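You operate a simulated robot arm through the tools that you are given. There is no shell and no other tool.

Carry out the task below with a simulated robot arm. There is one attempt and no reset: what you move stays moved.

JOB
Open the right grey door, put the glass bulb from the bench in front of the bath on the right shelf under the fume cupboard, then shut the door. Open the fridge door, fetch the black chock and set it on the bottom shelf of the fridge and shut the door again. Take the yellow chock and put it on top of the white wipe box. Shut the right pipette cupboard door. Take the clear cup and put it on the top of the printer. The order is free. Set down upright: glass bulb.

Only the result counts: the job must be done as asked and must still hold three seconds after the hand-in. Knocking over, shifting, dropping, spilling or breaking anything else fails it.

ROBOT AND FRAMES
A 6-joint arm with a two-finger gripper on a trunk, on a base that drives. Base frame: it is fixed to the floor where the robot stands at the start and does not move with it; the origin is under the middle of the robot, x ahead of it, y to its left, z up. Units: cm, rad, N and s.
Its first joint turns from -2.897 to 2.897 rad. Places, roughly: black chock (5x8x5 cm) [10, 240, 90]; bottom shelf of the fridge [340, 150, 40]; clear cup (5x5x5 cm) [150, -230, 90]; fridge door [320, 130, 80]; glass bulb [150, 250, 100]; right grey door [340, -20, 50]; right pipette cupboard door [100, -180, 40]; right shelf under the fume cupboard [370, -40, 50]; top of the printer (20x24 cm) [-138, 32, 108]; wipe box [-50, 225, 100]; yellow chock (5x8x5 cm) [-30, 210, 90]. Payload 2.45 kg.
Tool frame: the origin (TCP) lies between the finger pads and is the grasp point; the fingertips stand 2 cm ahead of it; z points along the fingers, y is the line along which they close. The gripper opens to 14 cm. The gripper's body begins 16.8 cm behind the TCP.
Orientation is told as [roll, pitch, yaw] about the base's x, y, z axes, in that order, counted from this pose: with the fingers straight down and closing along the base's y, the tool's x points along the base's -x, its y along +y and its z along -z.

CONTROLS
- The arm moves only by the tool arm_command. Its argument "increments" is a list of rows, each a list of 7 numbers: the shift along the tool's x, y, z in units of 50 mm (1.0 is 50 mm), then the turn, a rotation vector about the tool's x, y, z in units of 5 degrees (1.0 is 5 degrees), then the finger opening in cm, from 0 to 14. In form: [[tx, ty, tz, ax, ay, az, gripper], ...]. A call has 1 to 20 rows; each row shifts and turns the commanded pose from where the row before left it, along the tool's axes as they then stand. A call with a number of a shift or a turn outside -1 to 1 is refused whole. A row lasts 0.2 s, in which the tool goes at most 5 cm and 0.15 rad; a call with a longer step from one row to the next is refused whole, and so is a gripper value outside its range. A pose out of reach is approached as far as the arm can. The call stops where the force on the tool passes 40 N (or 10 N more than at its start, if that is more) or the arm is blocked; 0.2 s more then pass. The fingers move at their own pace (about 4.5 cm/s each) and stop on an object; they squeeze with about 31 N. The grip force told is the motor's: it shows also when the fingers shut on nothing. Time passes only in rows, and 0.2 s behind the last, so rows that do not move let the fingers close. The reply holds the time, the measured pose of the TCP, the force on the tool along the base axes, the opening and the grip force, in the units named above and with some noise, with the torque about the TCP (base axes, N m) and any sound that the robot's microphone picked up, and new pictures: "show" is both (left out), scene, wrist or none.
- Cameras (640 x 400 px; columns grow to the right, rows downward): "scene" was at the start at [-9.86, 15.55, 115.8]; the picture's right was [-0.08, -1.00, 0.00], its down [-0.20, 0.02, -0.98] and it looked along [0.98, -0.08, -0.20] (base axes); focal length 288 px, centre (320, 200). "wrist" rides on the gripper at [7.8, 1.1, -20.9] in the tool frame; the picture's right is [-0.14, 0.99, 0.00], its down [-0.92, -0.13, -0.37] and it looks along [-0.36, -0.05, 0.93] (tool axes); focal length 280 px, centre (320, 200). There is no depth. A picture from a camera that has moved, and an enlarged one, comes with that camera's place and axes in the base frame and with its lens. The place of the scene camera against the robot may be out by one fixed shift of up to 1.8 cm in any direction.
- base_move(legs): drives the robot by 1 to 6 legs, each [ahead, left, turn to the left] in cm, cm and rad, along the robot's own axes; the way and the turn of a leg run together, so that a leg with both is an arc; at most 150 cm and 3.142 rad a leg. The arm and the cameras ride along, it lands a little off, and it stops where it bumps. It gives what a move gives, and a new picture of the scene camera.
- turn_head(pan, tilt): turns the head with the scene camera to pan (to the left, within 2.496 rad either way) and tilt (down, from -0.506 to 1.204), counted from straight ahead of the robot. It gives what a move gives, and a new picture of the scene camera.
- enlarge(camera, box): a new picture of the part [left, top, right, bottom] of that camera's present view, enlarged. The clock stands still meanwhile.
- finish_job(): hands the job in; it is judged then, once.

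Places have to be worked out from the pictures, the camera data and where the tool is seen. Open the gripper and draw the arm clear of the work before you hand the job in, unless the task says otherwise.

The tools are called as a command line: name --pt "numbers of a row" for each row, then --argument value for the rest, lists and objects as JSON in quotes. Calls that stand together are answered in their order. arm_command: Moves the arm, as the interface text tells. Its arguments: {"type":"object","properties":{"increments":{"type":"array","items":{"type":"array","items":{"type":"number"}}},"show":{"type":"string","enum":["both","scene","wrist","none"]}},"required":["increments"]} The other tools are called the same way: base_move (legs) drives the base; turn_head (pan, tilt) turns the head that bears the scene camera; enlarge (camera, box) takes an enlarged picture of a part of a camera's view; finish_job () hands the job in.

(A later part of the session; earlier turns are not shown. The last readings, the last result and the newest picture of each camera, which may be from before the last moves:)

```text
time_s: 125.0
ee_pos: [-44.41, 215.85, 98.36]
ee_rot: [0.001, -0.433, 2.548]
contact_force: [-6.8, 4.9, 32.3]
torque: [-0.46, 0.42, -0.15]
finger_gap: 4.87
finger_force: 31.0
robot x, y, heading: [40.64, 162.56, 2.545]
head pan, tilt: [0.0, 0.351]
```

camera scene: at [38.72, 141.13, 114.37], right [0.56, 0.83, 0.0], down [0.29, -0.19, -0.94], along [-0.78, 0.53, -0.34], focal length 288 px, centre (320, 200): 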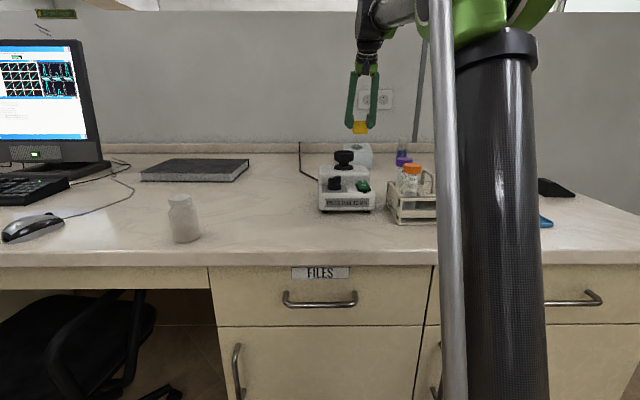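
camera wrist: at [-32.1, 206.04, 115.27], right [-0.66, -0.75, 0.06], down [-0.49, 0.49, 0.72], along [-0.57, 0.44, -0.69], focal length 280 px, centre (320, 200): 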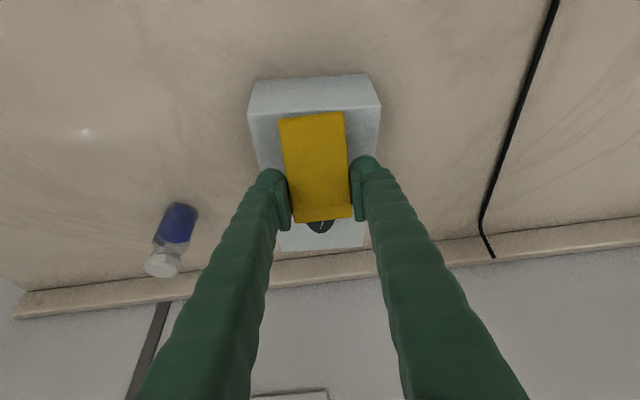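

Contact at z 98.35 (32 N), as expected. I ease off slightly, open and look.

arm_command --pt "-0.0127 0 -0.0272 0 0 0 3.5" --pt "0 0 0 0 0 0 5.5" --pt "0 0 0 0 0 0 7.5" --pt "0 0 0 0 0 0 9" --pt "0 0 0 0 0 0 9" --show "wrist"

enlarge --camera "scene" --box '[320, 90, 440, 190]'

```text
time_s: 126.2
ee_pos: [-44.49, 215.82, 98.2]
ee_rot: [0.001, -0.432, 2.548]
contact_force: [0.1, 0.6, -0.6]
torque: [-0.01, -0.01, -0.01]
finger_gap: 8.98
finger_force: 0.0
robot x, y, heading: [41.1, 162.66, 2.547]
head pan, tilt: [0.0, 0.351]
camera wrist: at [-32.02, 206.01, 113.89], right [-0.66, -0.75, 0.06], down [-0.49, 0.49, 0.72], along [-0.57, 0.44, -0.69], focal length 280 px, centre (320, 200)
```

wrist: 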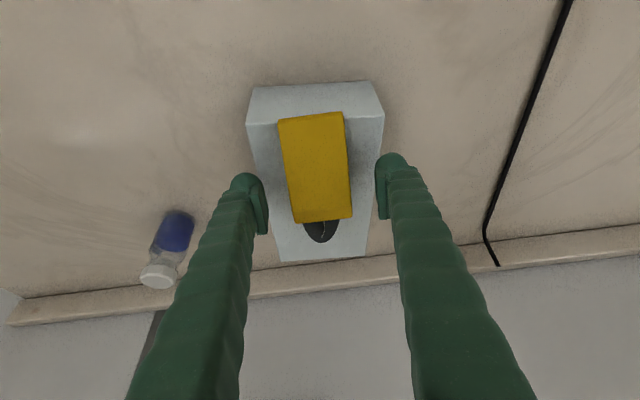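

```text
4.00 times, centred on (380, 140) of scene
camera zoom: at [38.72, 141.13, 114.37], right [0.56, 0.83, 0.0], down [0.28, -0.19, -0.94], along [-0.78, 0.53, -0.34], focal length 1153 px, centre (80, 440)
```

zoom: 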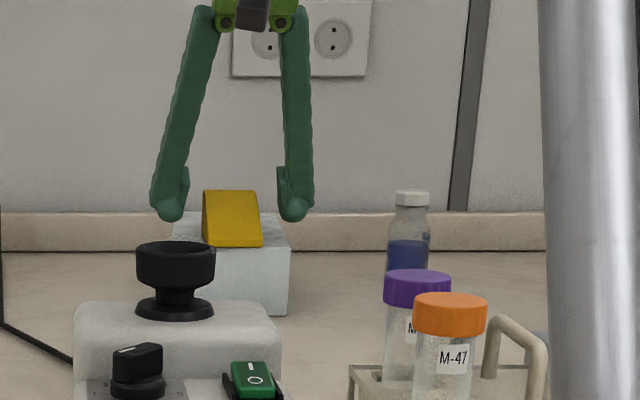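

The yellow chock lies flat on the wipe box. I raise the tool, draw it back and level it.

arm_command --pt "-0.317 0 -0.68 0 0 0 9" --pt "-0.317 0 -0.68 0 0 0 9" --pt "-0.317 0 -0.68 0 0 0 9" --pt "0.9 0 -0.42 0 0 0 9" --pt "0.9 0 -0.42 0 0 0 9" --pt "0.9 0 -0.42 0 0 0 9" --pt "-0.317 0 -0.68 0 0 0 9" --pt "-0.317 0 -0.68 0 0 0 9" --pt "-0.317 0 -0.68 0 0 0 9" --pt "0.9 0 -0.42 0 0 0 9" --pt "0.9 0 -0.42 0 0 0 9" --pt "0.9 0 -0.42 0 0 0 9" --pt "0.9 0 -0.42 0 0 0 9" --pt "0.9 0 -0.42 0 0 0 9" --pt "0 0 0 0 1 0 9" --pt "0 0 0 0 1 0 9" --pt "0 0 0 0 1 0 9" --pt "0 0 0 0 1 0 9" --pt "0 0 0 0 1 0 9" --show "both"

```text
time_s: 130.2
ee_pos: [-11.42, 193.65, 121.09]
ee_rot: [0.0, 0.007, 2.549]
contact_force: [0.8, -1.0, 0.7]
torque: [0.04, 0.08, 0.01]
finger_gap: 8.96
finger_force: 0.0
robot x, y, heading: [40.71, 162.03, 2.548]
head pan, tilt: [0.0, 0.351]
camera scene: at [38.75, 141.11, 114.37], right [0.56, 0.83, 0.0], down [0.28, -0.19, -0.94], along [-0.78, 0.53, -0.34], focal length 288 px, centre (320, 200)
camera wrist: at [-5.86, 188.37, 141.92], right [-0.67, -0.74, 0.0], down [-0.69, 0.62, 0.36], along [-0.27, 0.24, -0.93], focal length 280 px, centre (320, 200)
```

scene: 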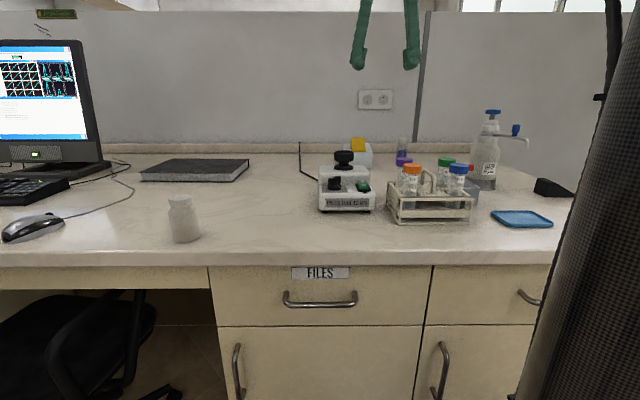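
wrist: 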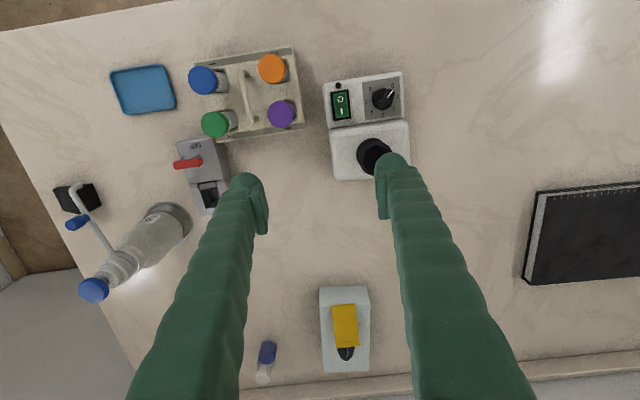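

Yellow chock is well placed. I draw the arm in, back off, turn towards the sink wall and drive along to the fridge.

arm_command --pt "1 0 0 0 0 0 9" --pt "1 0 0 0 0 0 9" --pt "1 0 0 0 0 0 9" --pt "0.6 0 0 0 0 0 9" --show "none"

base_move --legs '[[-45, 0, 0], [0, 0, -1.571], [47, 0, 0], [0, -120, 0]]'

turn_head --pan -0.7 --tilt 0.2

turn_head --pan 0.5 --tilt 0.3

```text
time_s: 131.2
ee_pos: [3.36, 183.64, 120.96]
ee_rot: [-0.001, 0.004, 2.549]
contact_force: [-0.6, 0.8, -0.6]
torque: [-0.05, -0.08, -0.01]
finger_gap: 8.99
finger_force: 0.1
robot x, y, heading: [40.55, 162.08, 2.546]
head pan, tilt: [0.0, 0.351]
```

```text
time_s: 145.8
ee_pos: [225.2, 146.57, 121.09]
ee_rot: [-0.001, 0.005, 0.987]
contact_force: [0.5, 0.5, 0.3]
torque: [-0.01, 0.0, 0.0]
finger_gap: 9.02
finger_force: 0.1
robot x, y, heading: [204.19, 109.28, 0.987]
head pan, tilt: [0.0, 0.351]
camera scene: at [184.13, 109.47, 114.37], right [0.83, -0.55, 0.0], down [-0.19, -0.29, -0.94], along [0.52, 0.78, -0.34], focal length 288 px, centre (320, 200)
```

scene: 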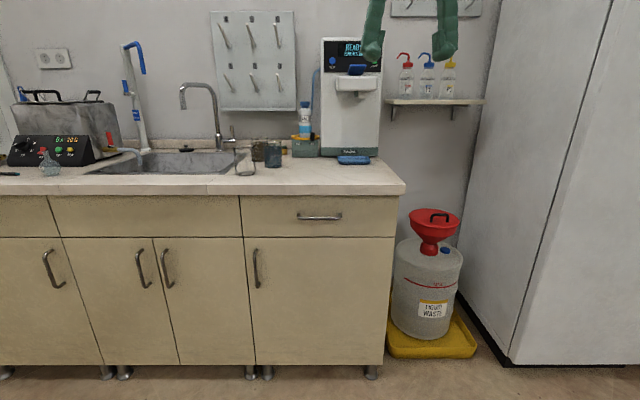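

```text
time_s: 146.9
ee_pos: [225.2, 146.51, 121.02]
ee_rot: [0.0, 0.006, 0.986]
contact_force: [0.6, 0.8, -0.4]
torque: [0.0, 0.01, 0.02]
finger_gap: 9.01
finger_force: 0.1
robot x, y, heading: [204.23, 108.78, 0.988]
head pan, tilt: [-0.7, 0.201]
camera scene: at [187.93, 104.34, 115.77], right [0.28, -0.96, 0.0], down [-0.19, -0.06, -0.98], along [0.94, 0.28, -0.2], focal length 288 px, centre (320, 200)
```

scene: 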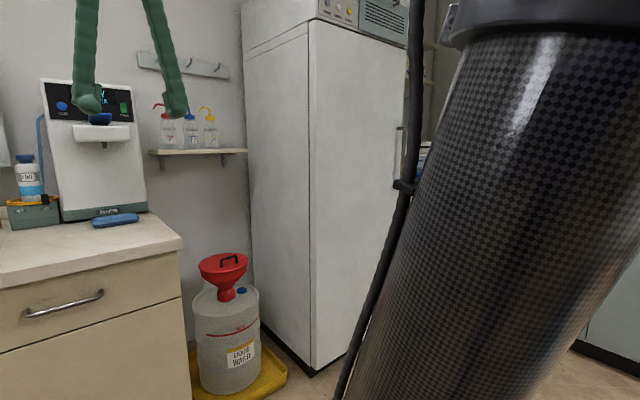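

```text
time_s: 148.3
ee_pos: [225.18, 146.72, 121.09]
ee_rot: [0.0, 0.005, 0.986]
contact_force: [-0.2, -0.1, -0.3]
torque: [0.0, 0.01, 0.03]
finger_gap: 9.01
finger_force: 0.0
robot x, y, heading: [204.35, 109.15, 0.99]
head pan, tilt: [0.499, 0.3]
camera scene: at [179.8, 111.01, 114.84], right [1.0, -0.09, 0.0], down [-0.03, -0.29, -0.96], along [0.08, 0.95, -0.3], focal length 288 px, centre (320, 200)
```

scene: 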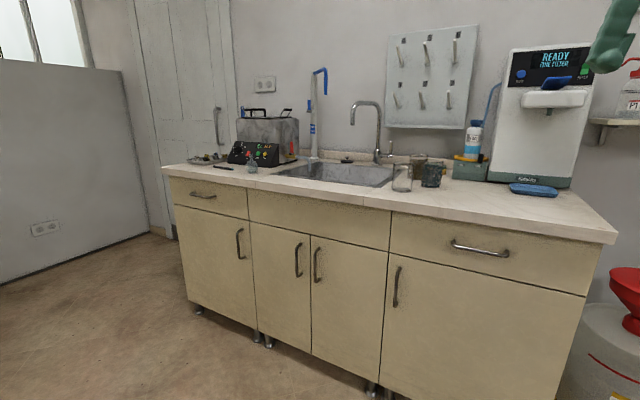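

The fridge's front lies at about e2=286 in room axes with its hinge on the left and the vertical handle on the right at about (350,109,108). I drive to the right to stand before the handle.

base_move --legs '[[0, -108, -0.008]]'

turn_head --pan 0.0 --tilt 0.2

```text
time_s: 153.8
ee_pos: [314.6, 86.33, 121.06]
ee_rot: [0.0, 0.005, 0.97]
contact_force: [0.5, 0.7, 0.2]
torque: [0.01, -0.02, -0.03]
finger_gap: 9.0
finger_force: 0.0
robot x, y, heading: [292.6, 48.79, 0.969]
head pan, tilt: [0.499, 0.3]
camera scene: at [268.56, 51.58, 114.84], right [0.99, -0.1, 0.0], down [-0.03, -0.29, -0.96], along [0.1, 0.95, -0.3], focal length 288 px, centre (320, 200)
```

scene: 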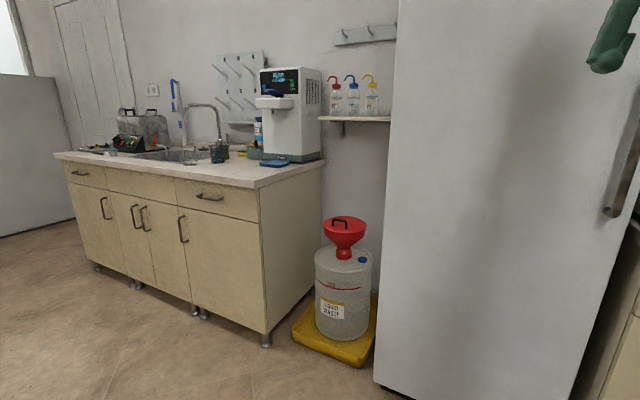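

```text
time_s: 154.7
ee_pos: [314.51, 86.49, 121.1]
ee_rot: [0.0, 0.005, 0.97]
contact_force: [-0.2, -0.4, 0.3]
torque: [-0.03, 0.03, -0.01]
finger_gap: 9.01
finger_force: 0.1
robot x, y, heading: [293.06, 49.28, 0.973]
head pan, tilt: [0.0, 0.201]
camera scene: at [272.87, 49.98, 115.77], right [0.83, -0.56, 0.0], down [-0.11, -0.16, -0.98], along [0.55, 0.81, -0.2], focal length 288 px, centre (320, 200)
```

scene: 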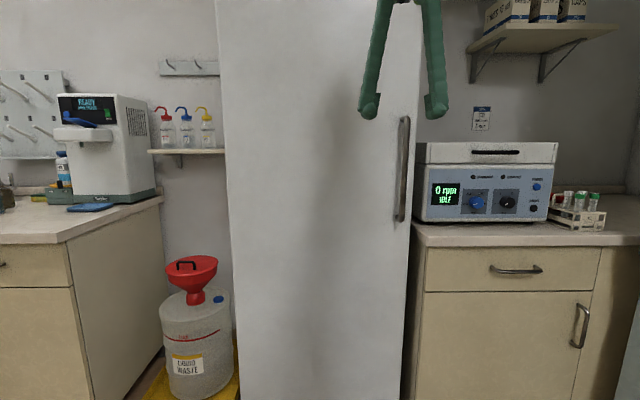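

The handle is a vertical bar at about (344,109.4), from z 91 to 123, 78 cm ahead and 8 cm right. I bring the tool before it and then tilt the fingers to point straight ahead.

arm_command --pt "-1 0 0 0 0 0 9" --pt "-1 0 0 0 0 0 9" --pt "-1 0 0 0 0 0 9" --pt "-0.8 0 0 0 0 0 9" --pt "0 -0.77 0 0 0 0 9" --pt "0 -0.77 0 0 0 0 9" --pt "0 -0.77 0 0 0 0 9" --pt "0 0 0.9 0 0 0 9" --pt "0 0 0.9 0 0 0 9" --pt "0 0 0.9 0 0 0 9" --show "none"

arm_command --pt "0 0 0 0 -1 0 9" --pt "0 0 0 0 -1 0 9" --pt "0 0 0 0 -1 0 9" --pt "0 0 0 0 -1 0 9" --pt "0 0 0 0 -1 0 9" --pt "0 0 0 0 -1 0 9" --pt "0 0 0 0 -1 0 9" --pt "0 0 0 0 -1 0 9" --pt "0 0 0 0 -1 0 9" --pt "0 0 0 0 -1 0 9" --pt "0 0 0 0 -1 0 9" --pt "0 0 0 0 -1 0 9" --pt "0 0 0 0 -1 0 9" --pt "0 0 0 0 -1 0 9" --pt "0 0 0 0 -1 0 9" --pt "0 0 0 0 -1 0 9" --pt "0 0 0 0 -1 0 9" --pt "0 0 0 0 -1 0 9" --show "both"

```text
time_s: 156.9
ee_pos: [334.66, 95.48, 107.47]
ee_rot: [0.0, 0.006, 0.97]
contact_force: [0.2, 0.3, -1.0]
torque: [0.0, 0.02, 0.02]
finger_gap: 8.98
finger_force: 0.1
robot x, y, heading: [293.27, 49.05, 0.971]
head pan, tilt: [0.0, 0.201]
```

```text
time_s: 159.7
ee_pos: [339.92, 101.55, 111.4]
ee_rot: [0.001, -1.108, 0.989]
contact_force: [0.7, 0.2, 0.3]
torque: [-0.02, 0.0, -0.01]
finger_gap: 8.99
finger_force: 0.2
robot x, y, heading: [292.57, 49.32, 0.973]
head pan, tilt: [0.0, 0.201]
stopped in row 13: the arm was blocked; the commanded pose is now the measured one
camera scene: at [272.62, 50.15, 115.84], right [0.84, -0.54, 0.0], down [-0.1, -0.16, -0.98], along [0.53, 0.83, -0.19], focal length 288 px, centre (320, 200)
camera wrist: at [326.6, 83.47, 113.69], right [-0.79, 0.6, 0.12], down [0.15, 0.0, 0.99], along [0.59, 0.8, -0.09], focal length 280 px, centre (320, 200)
```

scene: 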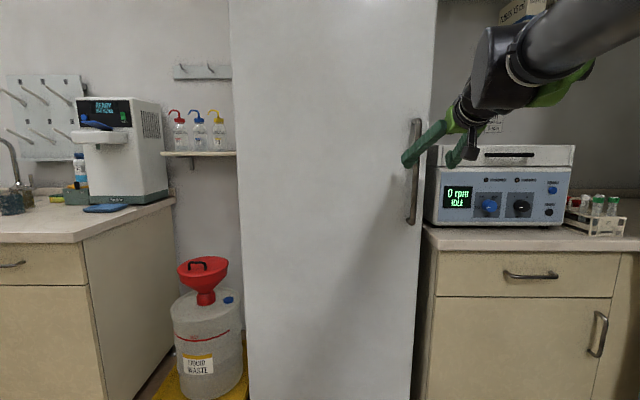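
wrist: 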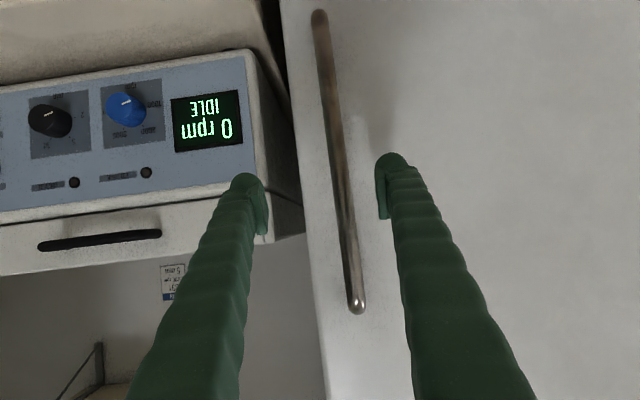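

The arm was blocked while folding close to its body, with the fingers at 63°. The bar already lies between the fingers sideways; I back the base off 24 cm to give the arm room, then extend and finish the tilt.

base_move --legs '[[-24, 0, 0]]'

arm_command --pt "-0.4 0 0.8 0 0 0 9" --pt "-0.4 0 0.8 0 0 0 9" --pt "0 0 0 0 -1 0 9" --pt "0 0 0 0 -1 0 9" --pt "0 0 0 0 -1 0 9" --pt "0 0 0 0 -1 0 9" --pt "0 0 0 0 -1 0 9" --pt "0 0 0 0 -0.3 0 9" --show "both"

```text
time_s: 161.5
ee_pos: [326.38, 81.68, 111.49]
ee_rot: [-0.002, -1.109, 0.99]
contact_force: [0.1, -0.3, -0.6]
torque: [-0.01, 0.06, -0.01]
finger_gap: 8.99
finger_force: 0.0
robot x, y, heading: [279.05, 29.45, 0.966]
head pan, tilt: [0.0, 0.201]
camera scene: at [259.13, 30.48, 115.82], right [0.84, -0.54, 0.0], down [-0.1, -0.16, -0.98], along [0.53, 0.83, -0.19], focal length 288 px, centre (320, 200)
```

scene: 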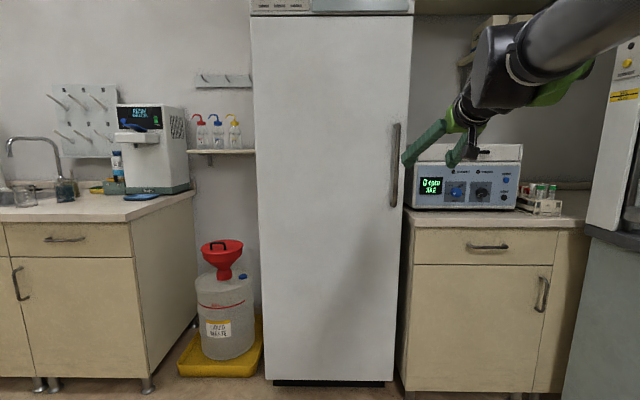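

```text
time_s: 163.3
ee_pos: [331.37, 89.07, 111.47]
ee_rot: [-2.067, -1.569, 3.054]
contact_force: [0.5, -0.4, 0.5]
torque: [-0.01, 0.01, 0.0]
finger_gap: 9.01
finger_force: 0.1
robot x, y, heading: [279.68, 29.53, 0.975]
head pan, tilt: [0.0, 0.201]
camera scene: at [259.39, 30.32, 115.77], right [0.82, -0.57, 0.0], down [-0.11, -0.16, -0.98], along [0.55, 0.81, -0.2], focal length 288 px, centre (320, 200)
camera wrist: at [318.8, 72.28, 103.54], right [-0.83, 0.55, 0.14], down [-0.1, -0.38, 0.92], along [0.55, 0.75, 0.37], focal length 280 px, centre (320, 200)
```

scene: 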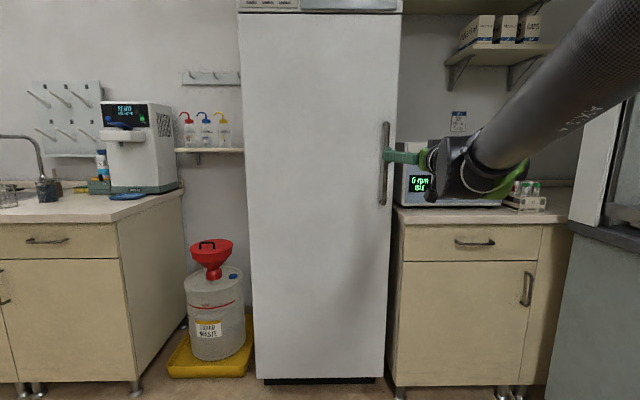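
wrist: 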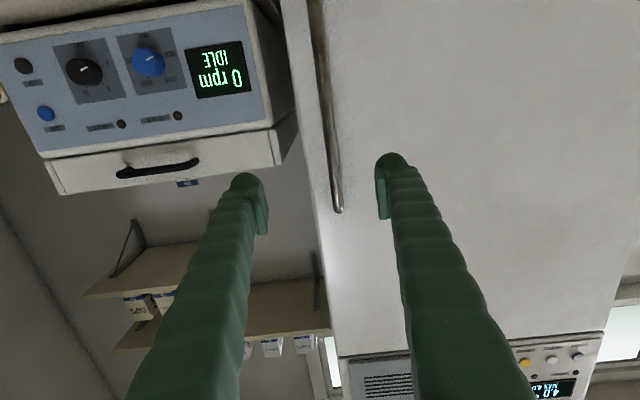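

The fingers point straight at the door now, with the bar about 1.6 cm left of centre. I shift left and advance 18 cm.

arm_command --pt "0 0.32 0 0 0 0 9" --pt "0 0 1 0 0 0 9" --pt "0 0 1 0 0 0 9" --pt "0 0 1 0 0 0 9" --pt "0 0 0.6 0 0 0 9" --pt "0 0 0 0 0 0 9" --show "both"

```text
time_s: 164.7
ee_pos: [339.89, 105.22, 111.43]
ee_rot: [-1.522, -1.571, 2.512]
contact_force: [-0.2, -0.3, -0.6]
torque: [-0.03, 0.01, 0.03]
finger_gap: 9.01
finger_force: 0.0
robot x, y, heading: [279.38, 29.72, 0.965]
head pan, tilt: [0.0, 0.201]
camera scene: at [259.39, 30.32, 115.77], right [0.82, -0.57, 0.0], down [-0.11, -0.16, -0.98], along [0.55, 0.81, -0.2], focal length 288 px, centre (320, 200)
camera wrist: at [327.33, 88.31, 103.47], right [-0.83, 0.55, 0.14], down [-0.1, -0.38, 0.92], along [0.55, 0.75, 0.37], focal length 280 px, centre (320, 200)
```

scene: 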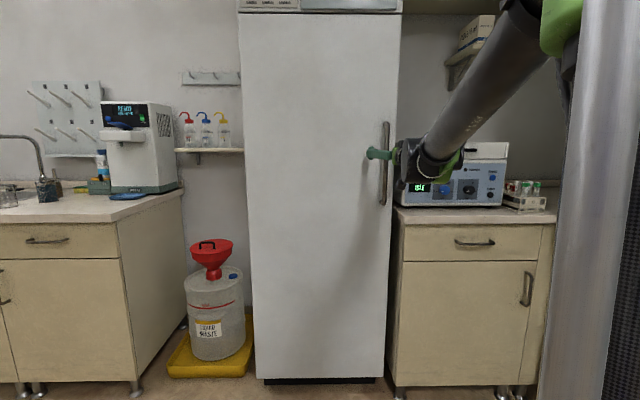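
wrist: 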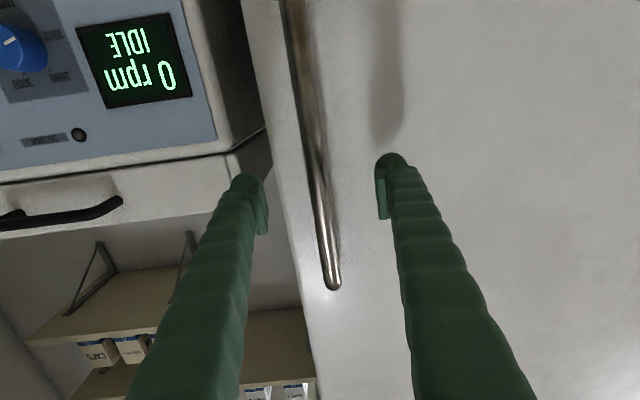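

The bar is centred between the fingers, about 4 cm ahead of the TCP. I advance in 1 cm steps and close on it.

arm_command --pt "0 0 0.3 0 0 0 9" --pt "0 0 0.3 0 0 0 9" --pt "0 0 0.2 0 0 0 9" --pt "0 0 0 0 0 0 7" --pt "0 0 0 0 0 0 5" --pt "0 0 0 0 0 0 3" --pt "0 0 0 0 0 0 1" --pt "0 0 0 0 0 0 1" --show "both"

```text
time_s: 166.5
ee_pos: [342.17, 108.41, 111.44]
ee_rot: [-1.42, -1.57, 2.409]
contact_force: [1.2, -1.0, 1.5]
torque: [-0.01, 0.03, 0.05]
finger_gap: 1.27
finger_force: 17.6
robot x, y, heading: [279.51, 29.67, 0.967]
head pan, tilt: [0.0, 0.201]
camera scene: at [259.4, 30.32, 115.78], right [0.82, -0.57, 0.0], down [-0.11, -0.16, -0.98], along [0.55, 0.81, -0.2], focal length 288 px, centre (320, 200)
camera wrist: at [329.57, 91.58, 103.52], right [-0.83, 0.55, 0.14], down [-0.1, -0.38, 0.92], along [0.55, 0.75, 0.37], focal length 280 px, centre (320, 200)
```

scene: 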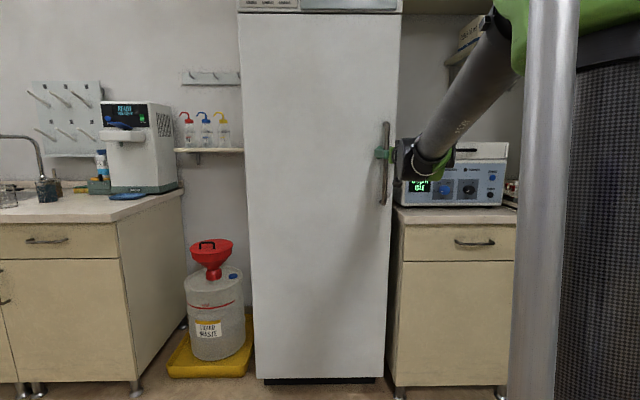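
wrist: 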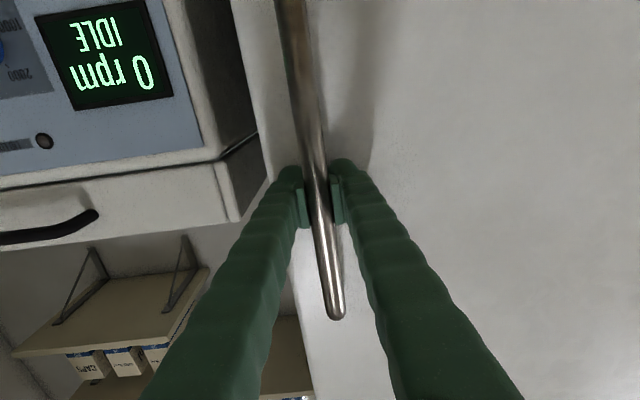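

The bar is gripped. I pull along the door's arc about the hinge at the left, in small steps.

arm_command --pt "0 0 0 0 0 0 0" --pt "0 0.056 -0.55 0 0 0 0" --pt "0 0.086 -0.544 0 0 0 0" --pt "0 0.112 -0.54 0 0 0 0" --pt "0 0.142 -0.534 0 0 0 0" --pt "0 0 0 0 0 0 0" --show "both"

```text
time_s: 167.9
ee_pos: [334.55, 100.64, 111.45]
ee_rot: [-0.84, -1.571, 1.826]
contact_force: [-2.7, 2.3, -14.3]
torque: [0.26, -0.13, -0.01]
finger_gap: 1.17
finger_force: 38.9
robot x, y, heading: [279.24, 29.58, 0.972]
head pan, tilt: [0.0, 0.201]
camera scene: at [259.4, 30.37, 115.78], right [0.82, -0.57, 0.0], down [-0.11, -0.17, -0.98], along [0.55, 0.81, -0.2], focal length 288 px, centre (320, 200)
camera wrist: at [321.96, 83.64, 103.55], right [-0.83, 0.55, 0.14], down [-0.1, -0.38, 0.92], along [0.55, 0.75, 0.36], focal length 280 px, centre (320, 200)
```

scene: 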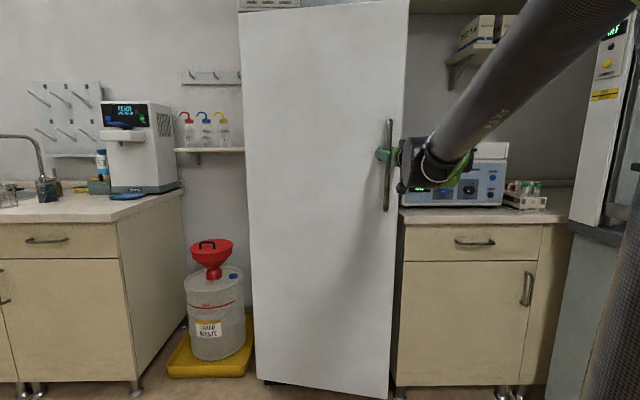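
wrist: 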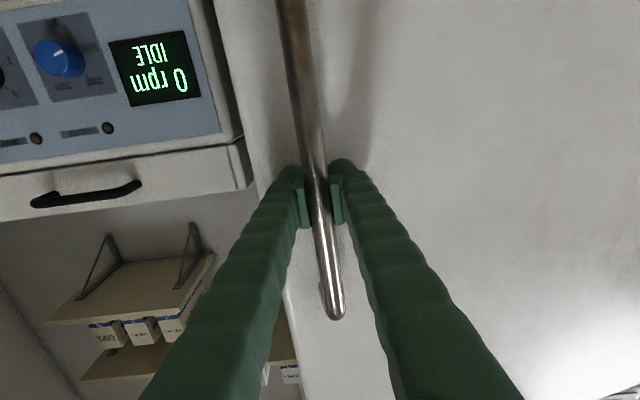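

The door opens with little force. I keep pulling along the arc.

arm_command --pt "0 0.17 -0.524 0 0 0 0" --pt "0 0.198 -0.516 0 0 0 0" --pt "0 0.222 -0.504 0 0 0 0" --pt "0 0.25 -0.494 0 0 0 0" --pt "0 0.276 -0.478 0 0 0 0" --pt "0 0.3 -0.462 0 0 0 0" --pt "0 0 0 0 0 0 0" --show "both"

```text
time_s: 169.5
ee_pos: [320.55, 91.95, 111.55]
ee_rot: [-3.028, -1.57, -2.269]
contact_force: [3.4, -10.9, -16.8]
torque: [0.26, -0.17, 0.12]
finger_gap: 1.2
finger_force: 39.5
robot x, y, heading: [279.76, 29.57, 0.971]
head pan, tilt: [0.0, 0.201]
camera scene: at [259.43, 30.3, 115.78], right [0.82, -0.57, 0.0], down [-0.11, -0.16, -0.98], along [0.55, 0.81, -0.2], focal length 288 px, centre (320, 200)
camera wrist: at [307.85, 75.01, 103.54], right [-0.83, 0.55, 0.14], down [-0.1, -0.38, 0.92], along [0.56, 0.75, 0.37], focal length 280 px, centre (320, 200)
```

scene: 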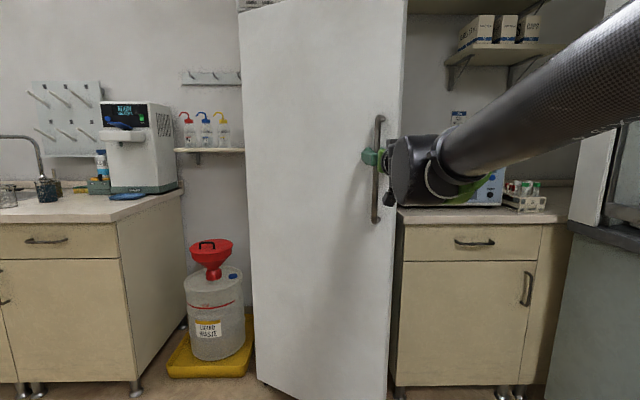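
wrist: 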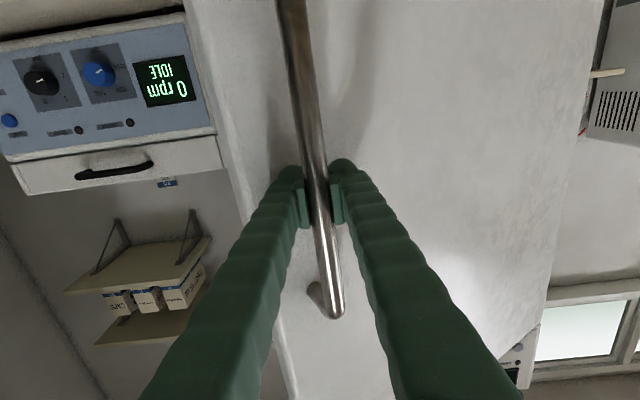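

The door stands about 30° open. I release the handle, draw back, and move the gripper round to the right of the door's free edge to push it open from inside.

arm_command --pt "0 0 0 0 0 0 4" --pt "0 0 0 0 0 0 7" --pt "0 0 0 0 0 0 9" --pt "0 0 0 0 0 0 9" --pt "0 0 -1 0 0 0 9" --pt "0 0 -1 0 0 0 9" --pt "0 -1 0 0 0 0 5" --pt "0 -1 0 0 0 0 2" --pt "0 -1 0 0 0 0 0" --pt "0 -1 0 0 0 0 0" --pt "0 -0.4 0 0 0 0 0" --pt "0 0 1 0 0 0 0" --pt "0 0 1 0 0 0 0" --pt "0 0 1 0 0 0 0" --pt "0 0 0 0 0 0 0" --show "both"

```text
time_s: 172.7
ee_pos: [341.45, 84.11, 111.29]
ee_rot: [-1.717, -1.57, 2.705]
contact_force: [0.5, -0.1, -0.3]
torque: [0.0, 0.02, -0.01]
finger_gap: 0.0
finger_force: 29.4
robot x, y, heading: [279.45, 29.59, 0.969]
head pan, tilt: [0.0, 0.201]
camera scene: at [259.38, 30.31, 115.77], right [0.82, -0.57, 0.0], down [-0.11, -0.16, -0.98], along [0.55, 0.81, -0.2], focal length 288 px, centre (320, 200)
camera wrist: at [328.99, 67.16, 103.52], right [-0.83, 0.55, 0.14], down [-0.1, -0.38, 0.92], along [0.55, 0.75, 0.37], focal length 280 px, centre (320, 200)
```

scene: 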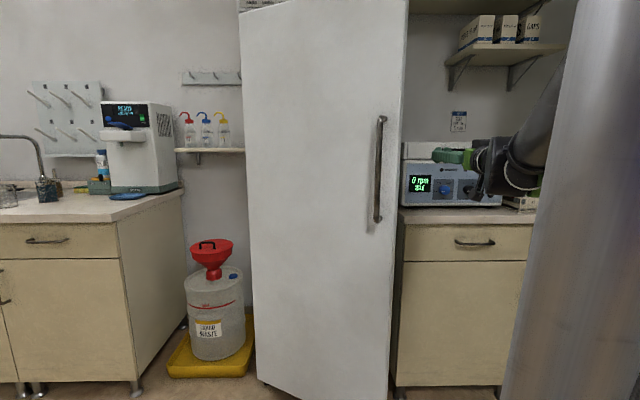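
wrist: 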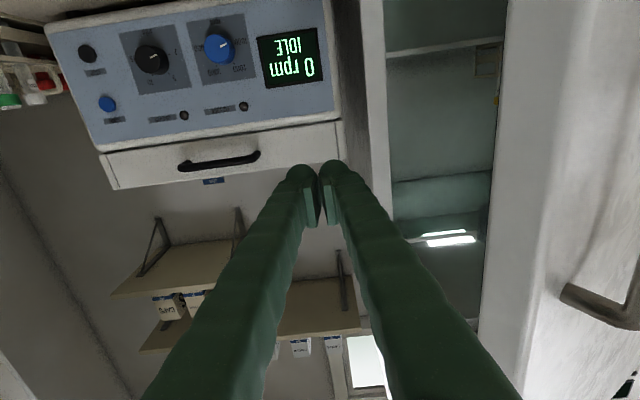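

The fridge interior shows left of the fingers, the door's edge further left. I turn the tool down here, with the arm well extended.

arm_command --pt "0 0 0 0 1 0 0" --pt "0 0 0 0 1 0 0" --pt "0 0 0 0 1 0 0" --pt "0 0 0 0 1 0 0" --pt "0 0 0 0 1 0 0" --pt "0 0 0 0 1 0 0" --pt "0 0 0 0 1 0 0" --pt "0 0 0 0 1 0 0" --pt "0 0 0 0 1 0 0" --pt "0 0 0 0 1 0 0" --pt "0 0 0 0 1 0 0" --pt "0 0 0 0 1 0 0" --pt "0 0 0 0 1 0 0" --pt "0 0 0 0 1 0 0" --pt "0 0 0 0 1 0 0" --pt "0 0 0 0 1 0 0" --pt "0 0 0 0 1 0 0" --pt "0 0 0 0 1 0 0" --show "scene"

```text
time_s: 176.5
ee_pos: [341.55, 83.96, 111.38]
ee_rot: [0.0, 0.002, 0.987]
contact_force: [-0.7, 0.9, -0.2]
torque: [0.01, -0.05, 0.02]
finger_gap: 0.0
finger_force: 29.7
robot x, y, heading: [279.27, 29.43, 0.969]
head pan, tilt: [0.0, 0.201]
camera scene: at [259.38, 30.31, 115.77], right [0.82, -0.57, 0.0], down [-0.11, -0.16, -0.98], along [0.55, 0.81, -0.2], focal length 288 px, centre (320, 200)
```

scene: 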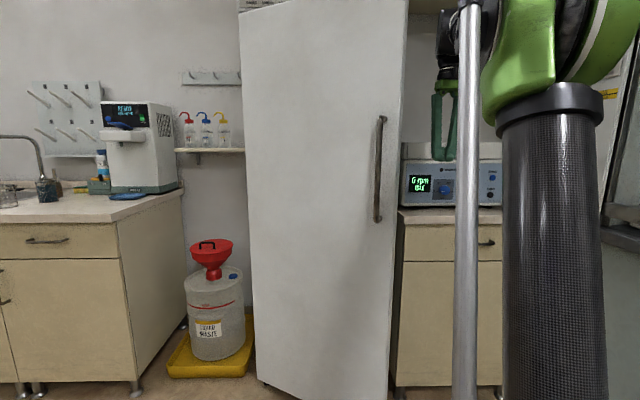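

I now sweep left and back to push the door's inner edge along its arc.

arm_command --pt "0 0.74 0 0 0 0 0" --pt "0 0.74 0 0 0 0 0" --pt "0.595 0.465 0 0 0 0 0" --pt "0.595 0.465 0 0 0 0 0" --pt "0.595 0.465 0 0 0 0 0" --pt "0.595 0.465 0 0 0 0 0" --pt "0.465 0.605 0 0 0 0 0" --pt "0.465 0.605 0 0 0 0 0" --pt "0.465 0.605 0 0 0 0 0" --pt "0.465 0.605 0 0 0 0 0" --pt "0 0 0 0 0 0 0" --show "both"

```text
time_s: 177.5
ee_pos: [328.99, 85.28, 111.35]
ee_rot: [0.0, 0.0, 0.979]
contact_force: [8.0, -9.4, 0.0]
torque: [2.05, 1.61, -0.14]
finger_gap: 0.0
finger_force: 29.2
robot x, y, heading: [279.61, 29.42, 0.967]
head pan, tilt: [0.0, 0.201]
stopped in row 5: the force on the tool passed its limit at 48 N (the readings are from after the stop); the commanded pose is now the measured one
camera scene: at [259.49, 30.3, 115.78], right [0.82, -0.57, 0.0], down [-0.11, -0.16, -0.98], along [0.56, 0.81, -0.2], focal length 288 px, centre (320, 200)
camera wrist: at [323.62, 79.41, 132.21], right [-0.75, 0.67, 0.0], down [0.62, 0.69, 0.37], along [0.25, 0.27, -0.93], focal length 280 px, centre (320, 200)
```

scene: 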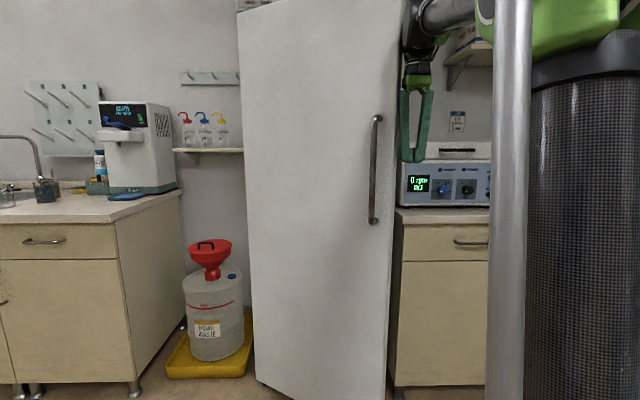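
wrist: 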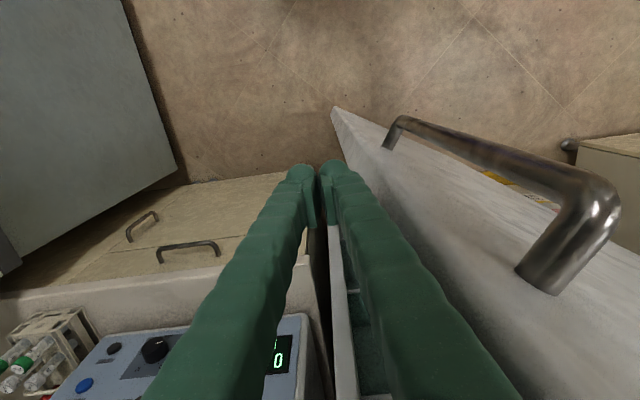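

The gripper met the door's end face rather than its inner side. I go 6 cm right, 9 cm further in, then press left again more slowly.

arm_command --pt "0 -0.6 0 0 0 0 0" --pt "0 -0.6 0 0 0 0 0" --pt "-0.9 0 0 0 0 0 0" --pt "-0.9 0 0 0 0 0 0" --pt "0 0.4 0 0 0 0 0" --pt "0 0.4 0 0 0 0 0" --pt "0.3 0.129 0 0 0 0 0" --pt "0.3 0.129 0 0 0 0 0" --pt "0.3 0.129 0 0 0 0 0" --pt "0.3 0.129 0 0 0 0 0" --pt "0.3 0.15 0 0 0 0 0" --pt "0.3 0.15 0 0 0 0 0" --pt "0.3 0.2 0 0 0 0 0" --pt "0 0 0 0 0 0 0" --show "both"

```text
time_s: 180.5
ee_pos: [325.31, 85.89, 111.32]
ee_rot: [-0.002, 0.002, 0.983]
contact_force: [-0.2, 0.1, -0.1]
torque: [0.01, 0.0, 0.02]
finger_gap: 0.01
finger_force: 29.3
robot x, y, heading: [279.46, 29.71, 0.971]
head pan, tilt: [0.0, 0.201]
camera scene: at [259.43, 30.34, 115.77], right [0.82, -0.57, 0.0], down [-0.11, -0.16, -0.98], along [0.56, 0.81, -0.2], focal length 288 px, centre (320, 200)
camera wrist: at [319.92, 80.03, 132.22], right [-0.75, 0.66, 0.0], down [0.62, 0.7, 0.37], along [0.25, 0.27, -0.93], focal length 280 px, centre (320, 200)
```

scene: 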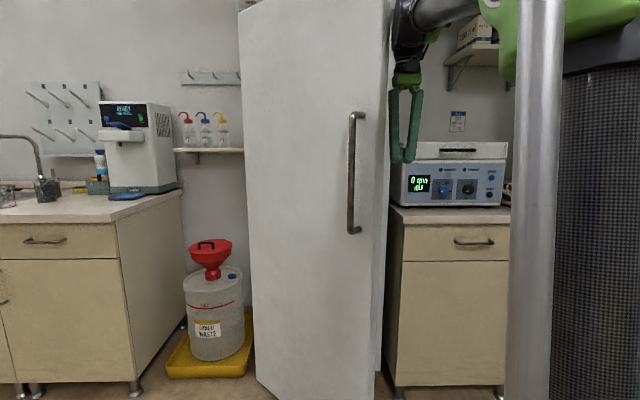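
wrist: 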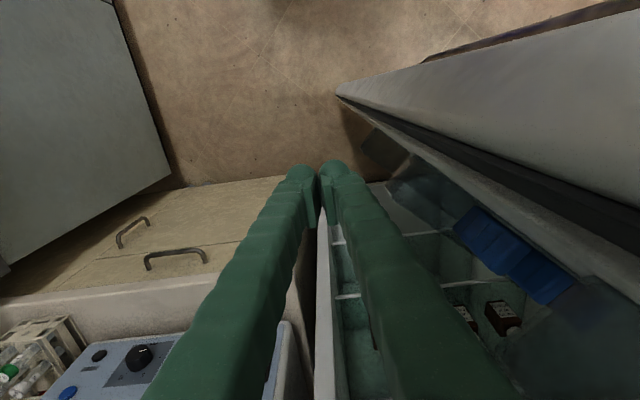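

The door is at about 45°; I see bins with small things inside it, so I go on gently along the arc, touching only its rim.

arm_command --pt "0.305 0.26 0 0 0 0 0" --pt "0.305 0.26 0 0 0 0 0" --pt "0.305 0.26 0 0 0 0 0" --pt "0.305 0.26 0 0 0 0 0" --pt "0.305 0.27 0 0 0 0 0" --pt "0.305 0.27 0 0 0 0 0" --pt "0.305 0.28 0 0 0 0 0" --pt "0.305 0.28 0 0 0 0 0" --pt "0.175 0.337 0 0 0 0 0" --pt "0.175 0.337 0 0 0 0 0" --pt "0.175 0.337 0 0 0 0 0" --pt "0.175 0.337 0 0 0 0 0" --pt "0 0 0 0 0 0 0" --show "both"

```text
time_s: 183.3
ee_pos: [302.33, 82.67, 111.41]
ee_rot: [0.0, 0.001, 0.982]
contact_force: [0.5, -0.2, 0.5]
torque: [-0.01, 0.02, 0.02]
finger_gap: 0.0
finger_force: 28.9
robot x, y, heading: [279.77, 29.98, 0.968]
head pan, tilt: [0.0, 0.201]
camera scene: at [259.42, 30.34, 115.77], right [0.82, -0.57, 0.0], down [-0.11, -0.16, -0.98], along [0.56, 0.81, -0.2], focal length 288 px, centre (320, 200)
camera wrist: at [296.77, 76.68, 132.21], right [-0.75, 0.66, 0.0], down [0.62, 0.7, 0.37], along [0.25, 0.27, -0.93], focal length 280 px, centre (320, 200)
```

scene: 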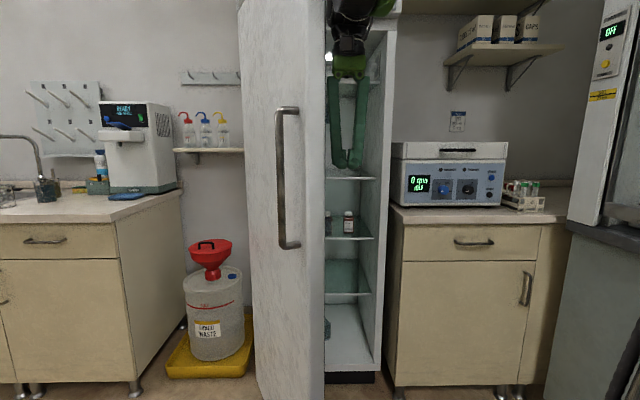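
wrist: 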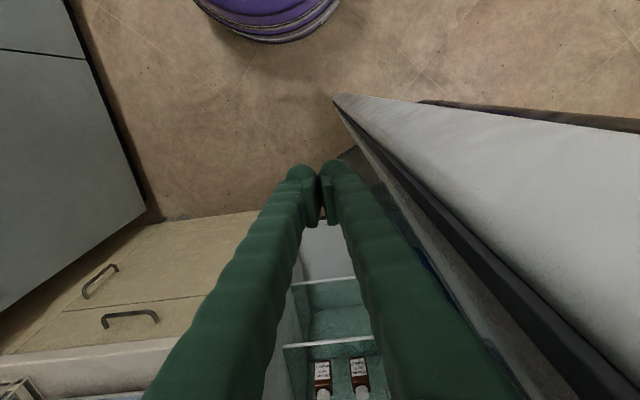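

The door is about 65° open and the shelves are visible. I push on to nearly 90°.

arm_command --pt "0.19 0.345 0 0 0 0 0" --pt "0.19 0.345 0 0 0 0 0" --pt "0.19 0.345 0 0 0 0 0" --pt "0.19 0.345 0 0 0 0 0" --pt "0.11 0.39 0 0 0 0 0" --pt "0.11 0.39 0 0 0 0 0" --pt "0.11 0.39 0 0 0 0 0" --pt "0.11 0.39 0 0 0 0 0" --pt "0.05 0.39 0 0 0 0 0" --pt "0 0.39 0 0 0 0 0" --pt "0 0.39 0 0 0 0 0" --pt "0 0.39 0 0 0 0 0" --pt "0 0 0 0 0 0 0" --show "both"

```text
time_s: 186.1
ee_pos: [280.1, 89.9, 111.31]
ee_rot: [-0.001, 0.0, 0.981]
contact_force: [0.9, -0.4, -0.3]
torque: [-0.02, 0.0, 0.01]
finger_gap: 0.0
finger_force: 29.4
robot x, y, heading: [279.34, 29.43, 0.968]
head pan, tilt: [0.0, 0.201]
camera scene: at [259.42, 30.34, 115.77], right [0.82, -0.57, 0.0], down [-0.11, -0.16, -0.98], along [0.56, 0.81, -0.2], focal length 288 px, centre (320, 200)
camera wrist: at [274.64, 84.03, 132.12], right [-0.75, 0.66, 0.0], down [0.62, 0.7, 0.37], along [0.25, 0.27, -0.93], focal length 280 px, centre (320, 200)
```

scene: 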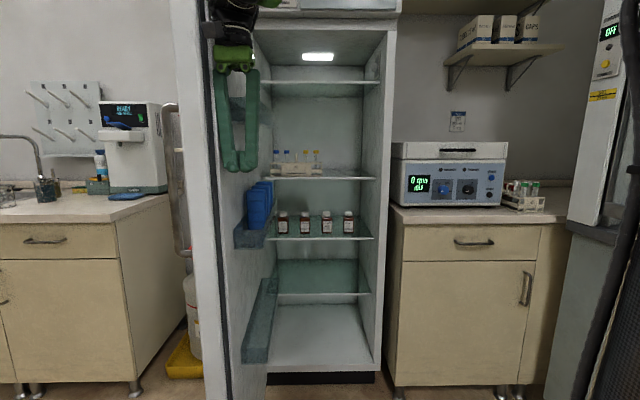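
wrist: 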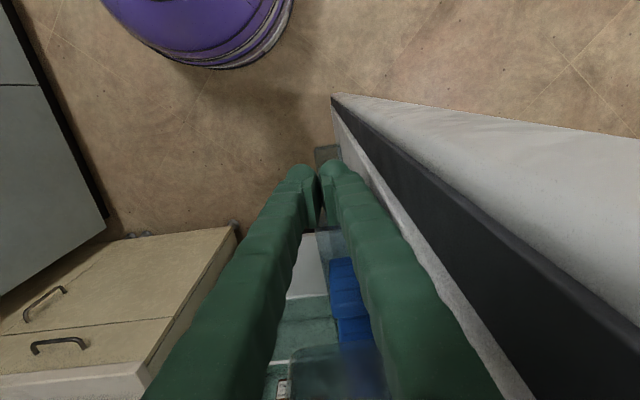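

The fridge stands open (about 90°); the lowest glass shelf is at roughly z 44, the next about 27 cm above it. I move the tool away from the door, draw it in, and turn the robot to drive back to the black chock.

arm_command --pt "0 -1 0 0 0 0 0" --pt "0 -1 0 0 0 0 0" --pt "0 -1 0 0 0 0 4" --pt "0 -1 0 0 0 0 9" --pt "0 -1 0 0 0 0 9" --pt "0 -0.5 0 0 0 0 9" --pt "1 0 0 0 0 0 9" --pt "0.6 0 0 0 0 0 9" --pt "0 0 -1 0 0 0 9" --pt "0 0 -1 0 0 0 9" --show "scene"

enlarge --camera "scene" --box '[200, 100, 440, 400]'

```text
time_s: 188.3
ee_pos: [298.46, 67.9, 121.38]
ee_rot: [-0.001, -0.001, 0.982]
contact_force: [-0.5, -0.2, 0.4]
torque: [0.05, -0.01, 0.02]
finger_gap: 8.99
finger_force: 0.1
robot x, y, heading: [279.78, 29.42, 0.965]
head pan, tilt: [0.0, 0.201]
camera scene: at [259.42, 30.32, 115.77], right [0.82, -0.57, 0.0], down [-0.11, -0.16, -0.98], along [0.56, 0.81, -0.2], focal length 288 px, centre (320, 200)
```

scene: 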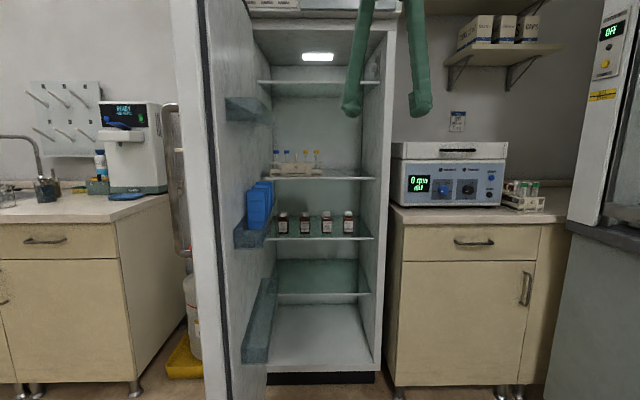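

```text
1.33 times, centred on (320, 250) of scene
camera zoom: at [259.42, 30.32, 115.77], right [0.82, -0.57, 0.0], down [-0.11, -0.16, -0.98], along [0.56, 0.81, -0.2], focal length 384 px, centre (320, 133)
```

zoom: 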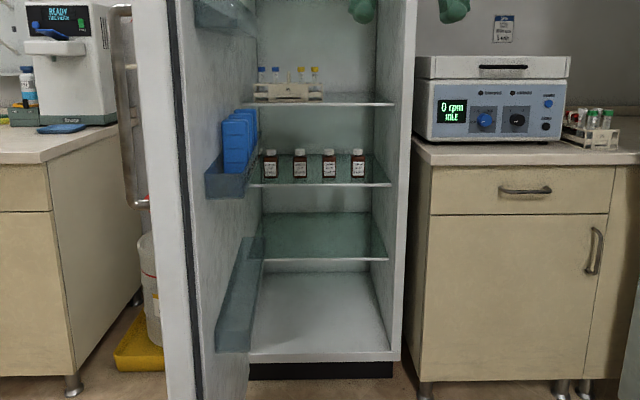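

The lowest glass shelf runs from about e2=294 to 336 at z≈45 and is empty. Now I turn left and drive back towards the bench end for the black chock.

base_move --legs '[[0, 0, 1.578], [150, 0, 0], [65, -30, 0]]'

turn_head --pan -0.4 --tilt 0.3

```text
time_s: 203.1
ee_pos: [80.97, 193.41, 121.25]
ee_rot: [-0.002, 0.001, 2.556]
contact_force: [-0.3, -0.4, 0.7]
torque: [-0.01, 0.01, 0.03]
finger_gap: 8.99
finger_force: 0.1
robot x, y, heading: [119.45, 174.37, 2.545]
head pan, tilt: [0.0, 0.201]
camera scene: at [117.36, 153.44, 115.77], right [0.56, 0.83, 0.0], down [0.16, -0.11, -0.98], along [-0.81, 0.55, -0.2], focal length 288 px, centre (320, 200)
```

scene: 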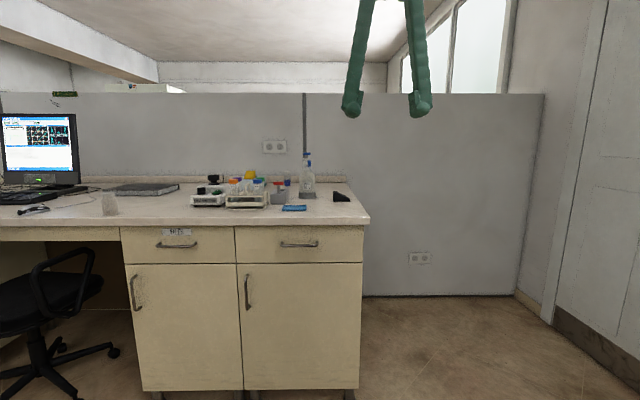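

```text
time_s: 203.9
ee_pos: [81.07, 193.38, 121.32]
ee_rot: [-0.001, 0.002, 2.556]
contact_force: [0.3, -0.1, -0.7]
torque: [0.01, -0.01, -0.04]
finger_gap: 8.97
finger_force: 0.1
robot x, y, heading: [119.84, 174.37, 2.544]
head pan, tilt: [-0.4, 0.3]
camera scene: at [119.99, 156.03, 114.85], right [0.84, 0.54, 0.0], down [0.16, -0.25, -0.96], along [-0.52, 0.8, -0.3], focal length 288 px, centre (320, 200)
```

scene: 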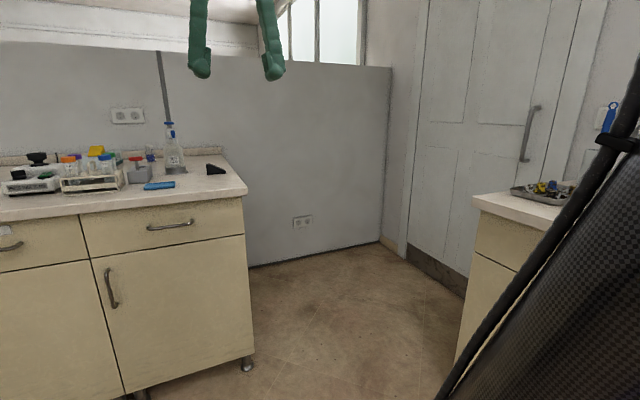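

The space at the bench end is free (walls at about e1=-183 and e2=338). I drive round the bench corner and turn to face the black chock lengthwise.

base_move --legs '[[70, -38, 0], [52, -35, 0], [0, 0, 1.571]]'

turn_head --pan -0.2 --tilt 0.35

```text
time_s: 215.2
ee_pos: [40.16, 266.08, 121.35]
ee_rot: [-0.001, 0.0, -2.16]
contact_force: [-0.2, 0.3, 0.5]
torque: [-0.02, -0.02, -0.02]
finger_gap: 8.99
finger_force: 0.2
robot x, y, heading: [59.34, 304.35, -2.17]
head pan, tilt: [-0.4, 0.3]
camera scene: at [76.35, 303.61, 114.84], right [-0.54, 0.84, 0.0], down [0.25, 0.16, -0.96], along [-0.81, -0.51, -0.3], focal length 288 px, centre (320, 200)
```

scene: 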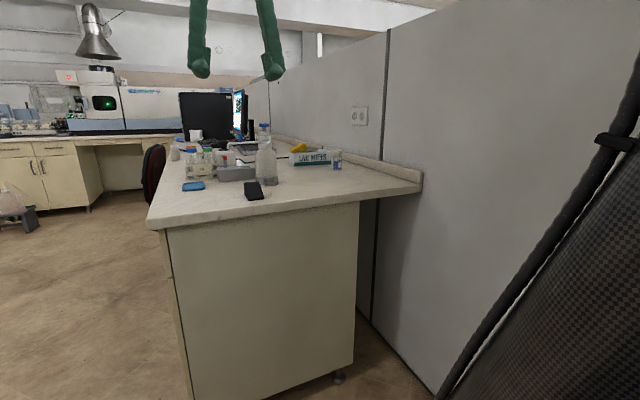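

```text
time_s: 215.9
ee_pos: [40.15, 265.92, 121.28]
ee_rot: [-0.001, 0.003, -2.16]
contact_force: [0.1, 0.2, -0.3]
torque: [0.05, 0.01, 0.01]
finger_gap: 9.0
finger_force: 0.1
robot x, y, heading: [58.94, 303.9, -2.174]
head pan, tilt: [-0.201, 0.351]
camera scene: at [77.51, 302.18, 114.37], right [-0.69, 0.72, 0.0], down [0.25, 0.24, -0.94], along [-0.68, -0.65, -0.34], focal length 288 px, centre (320, 200)
```

scene: 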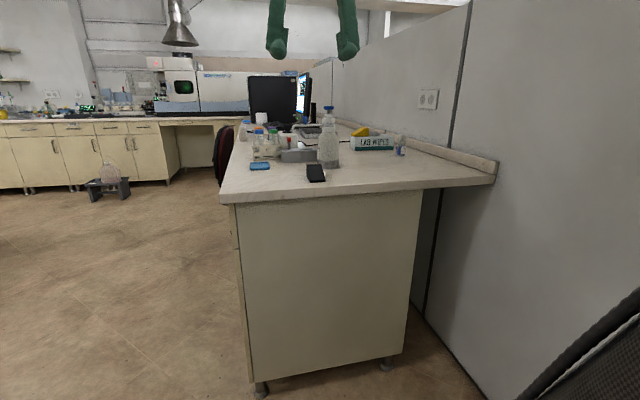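

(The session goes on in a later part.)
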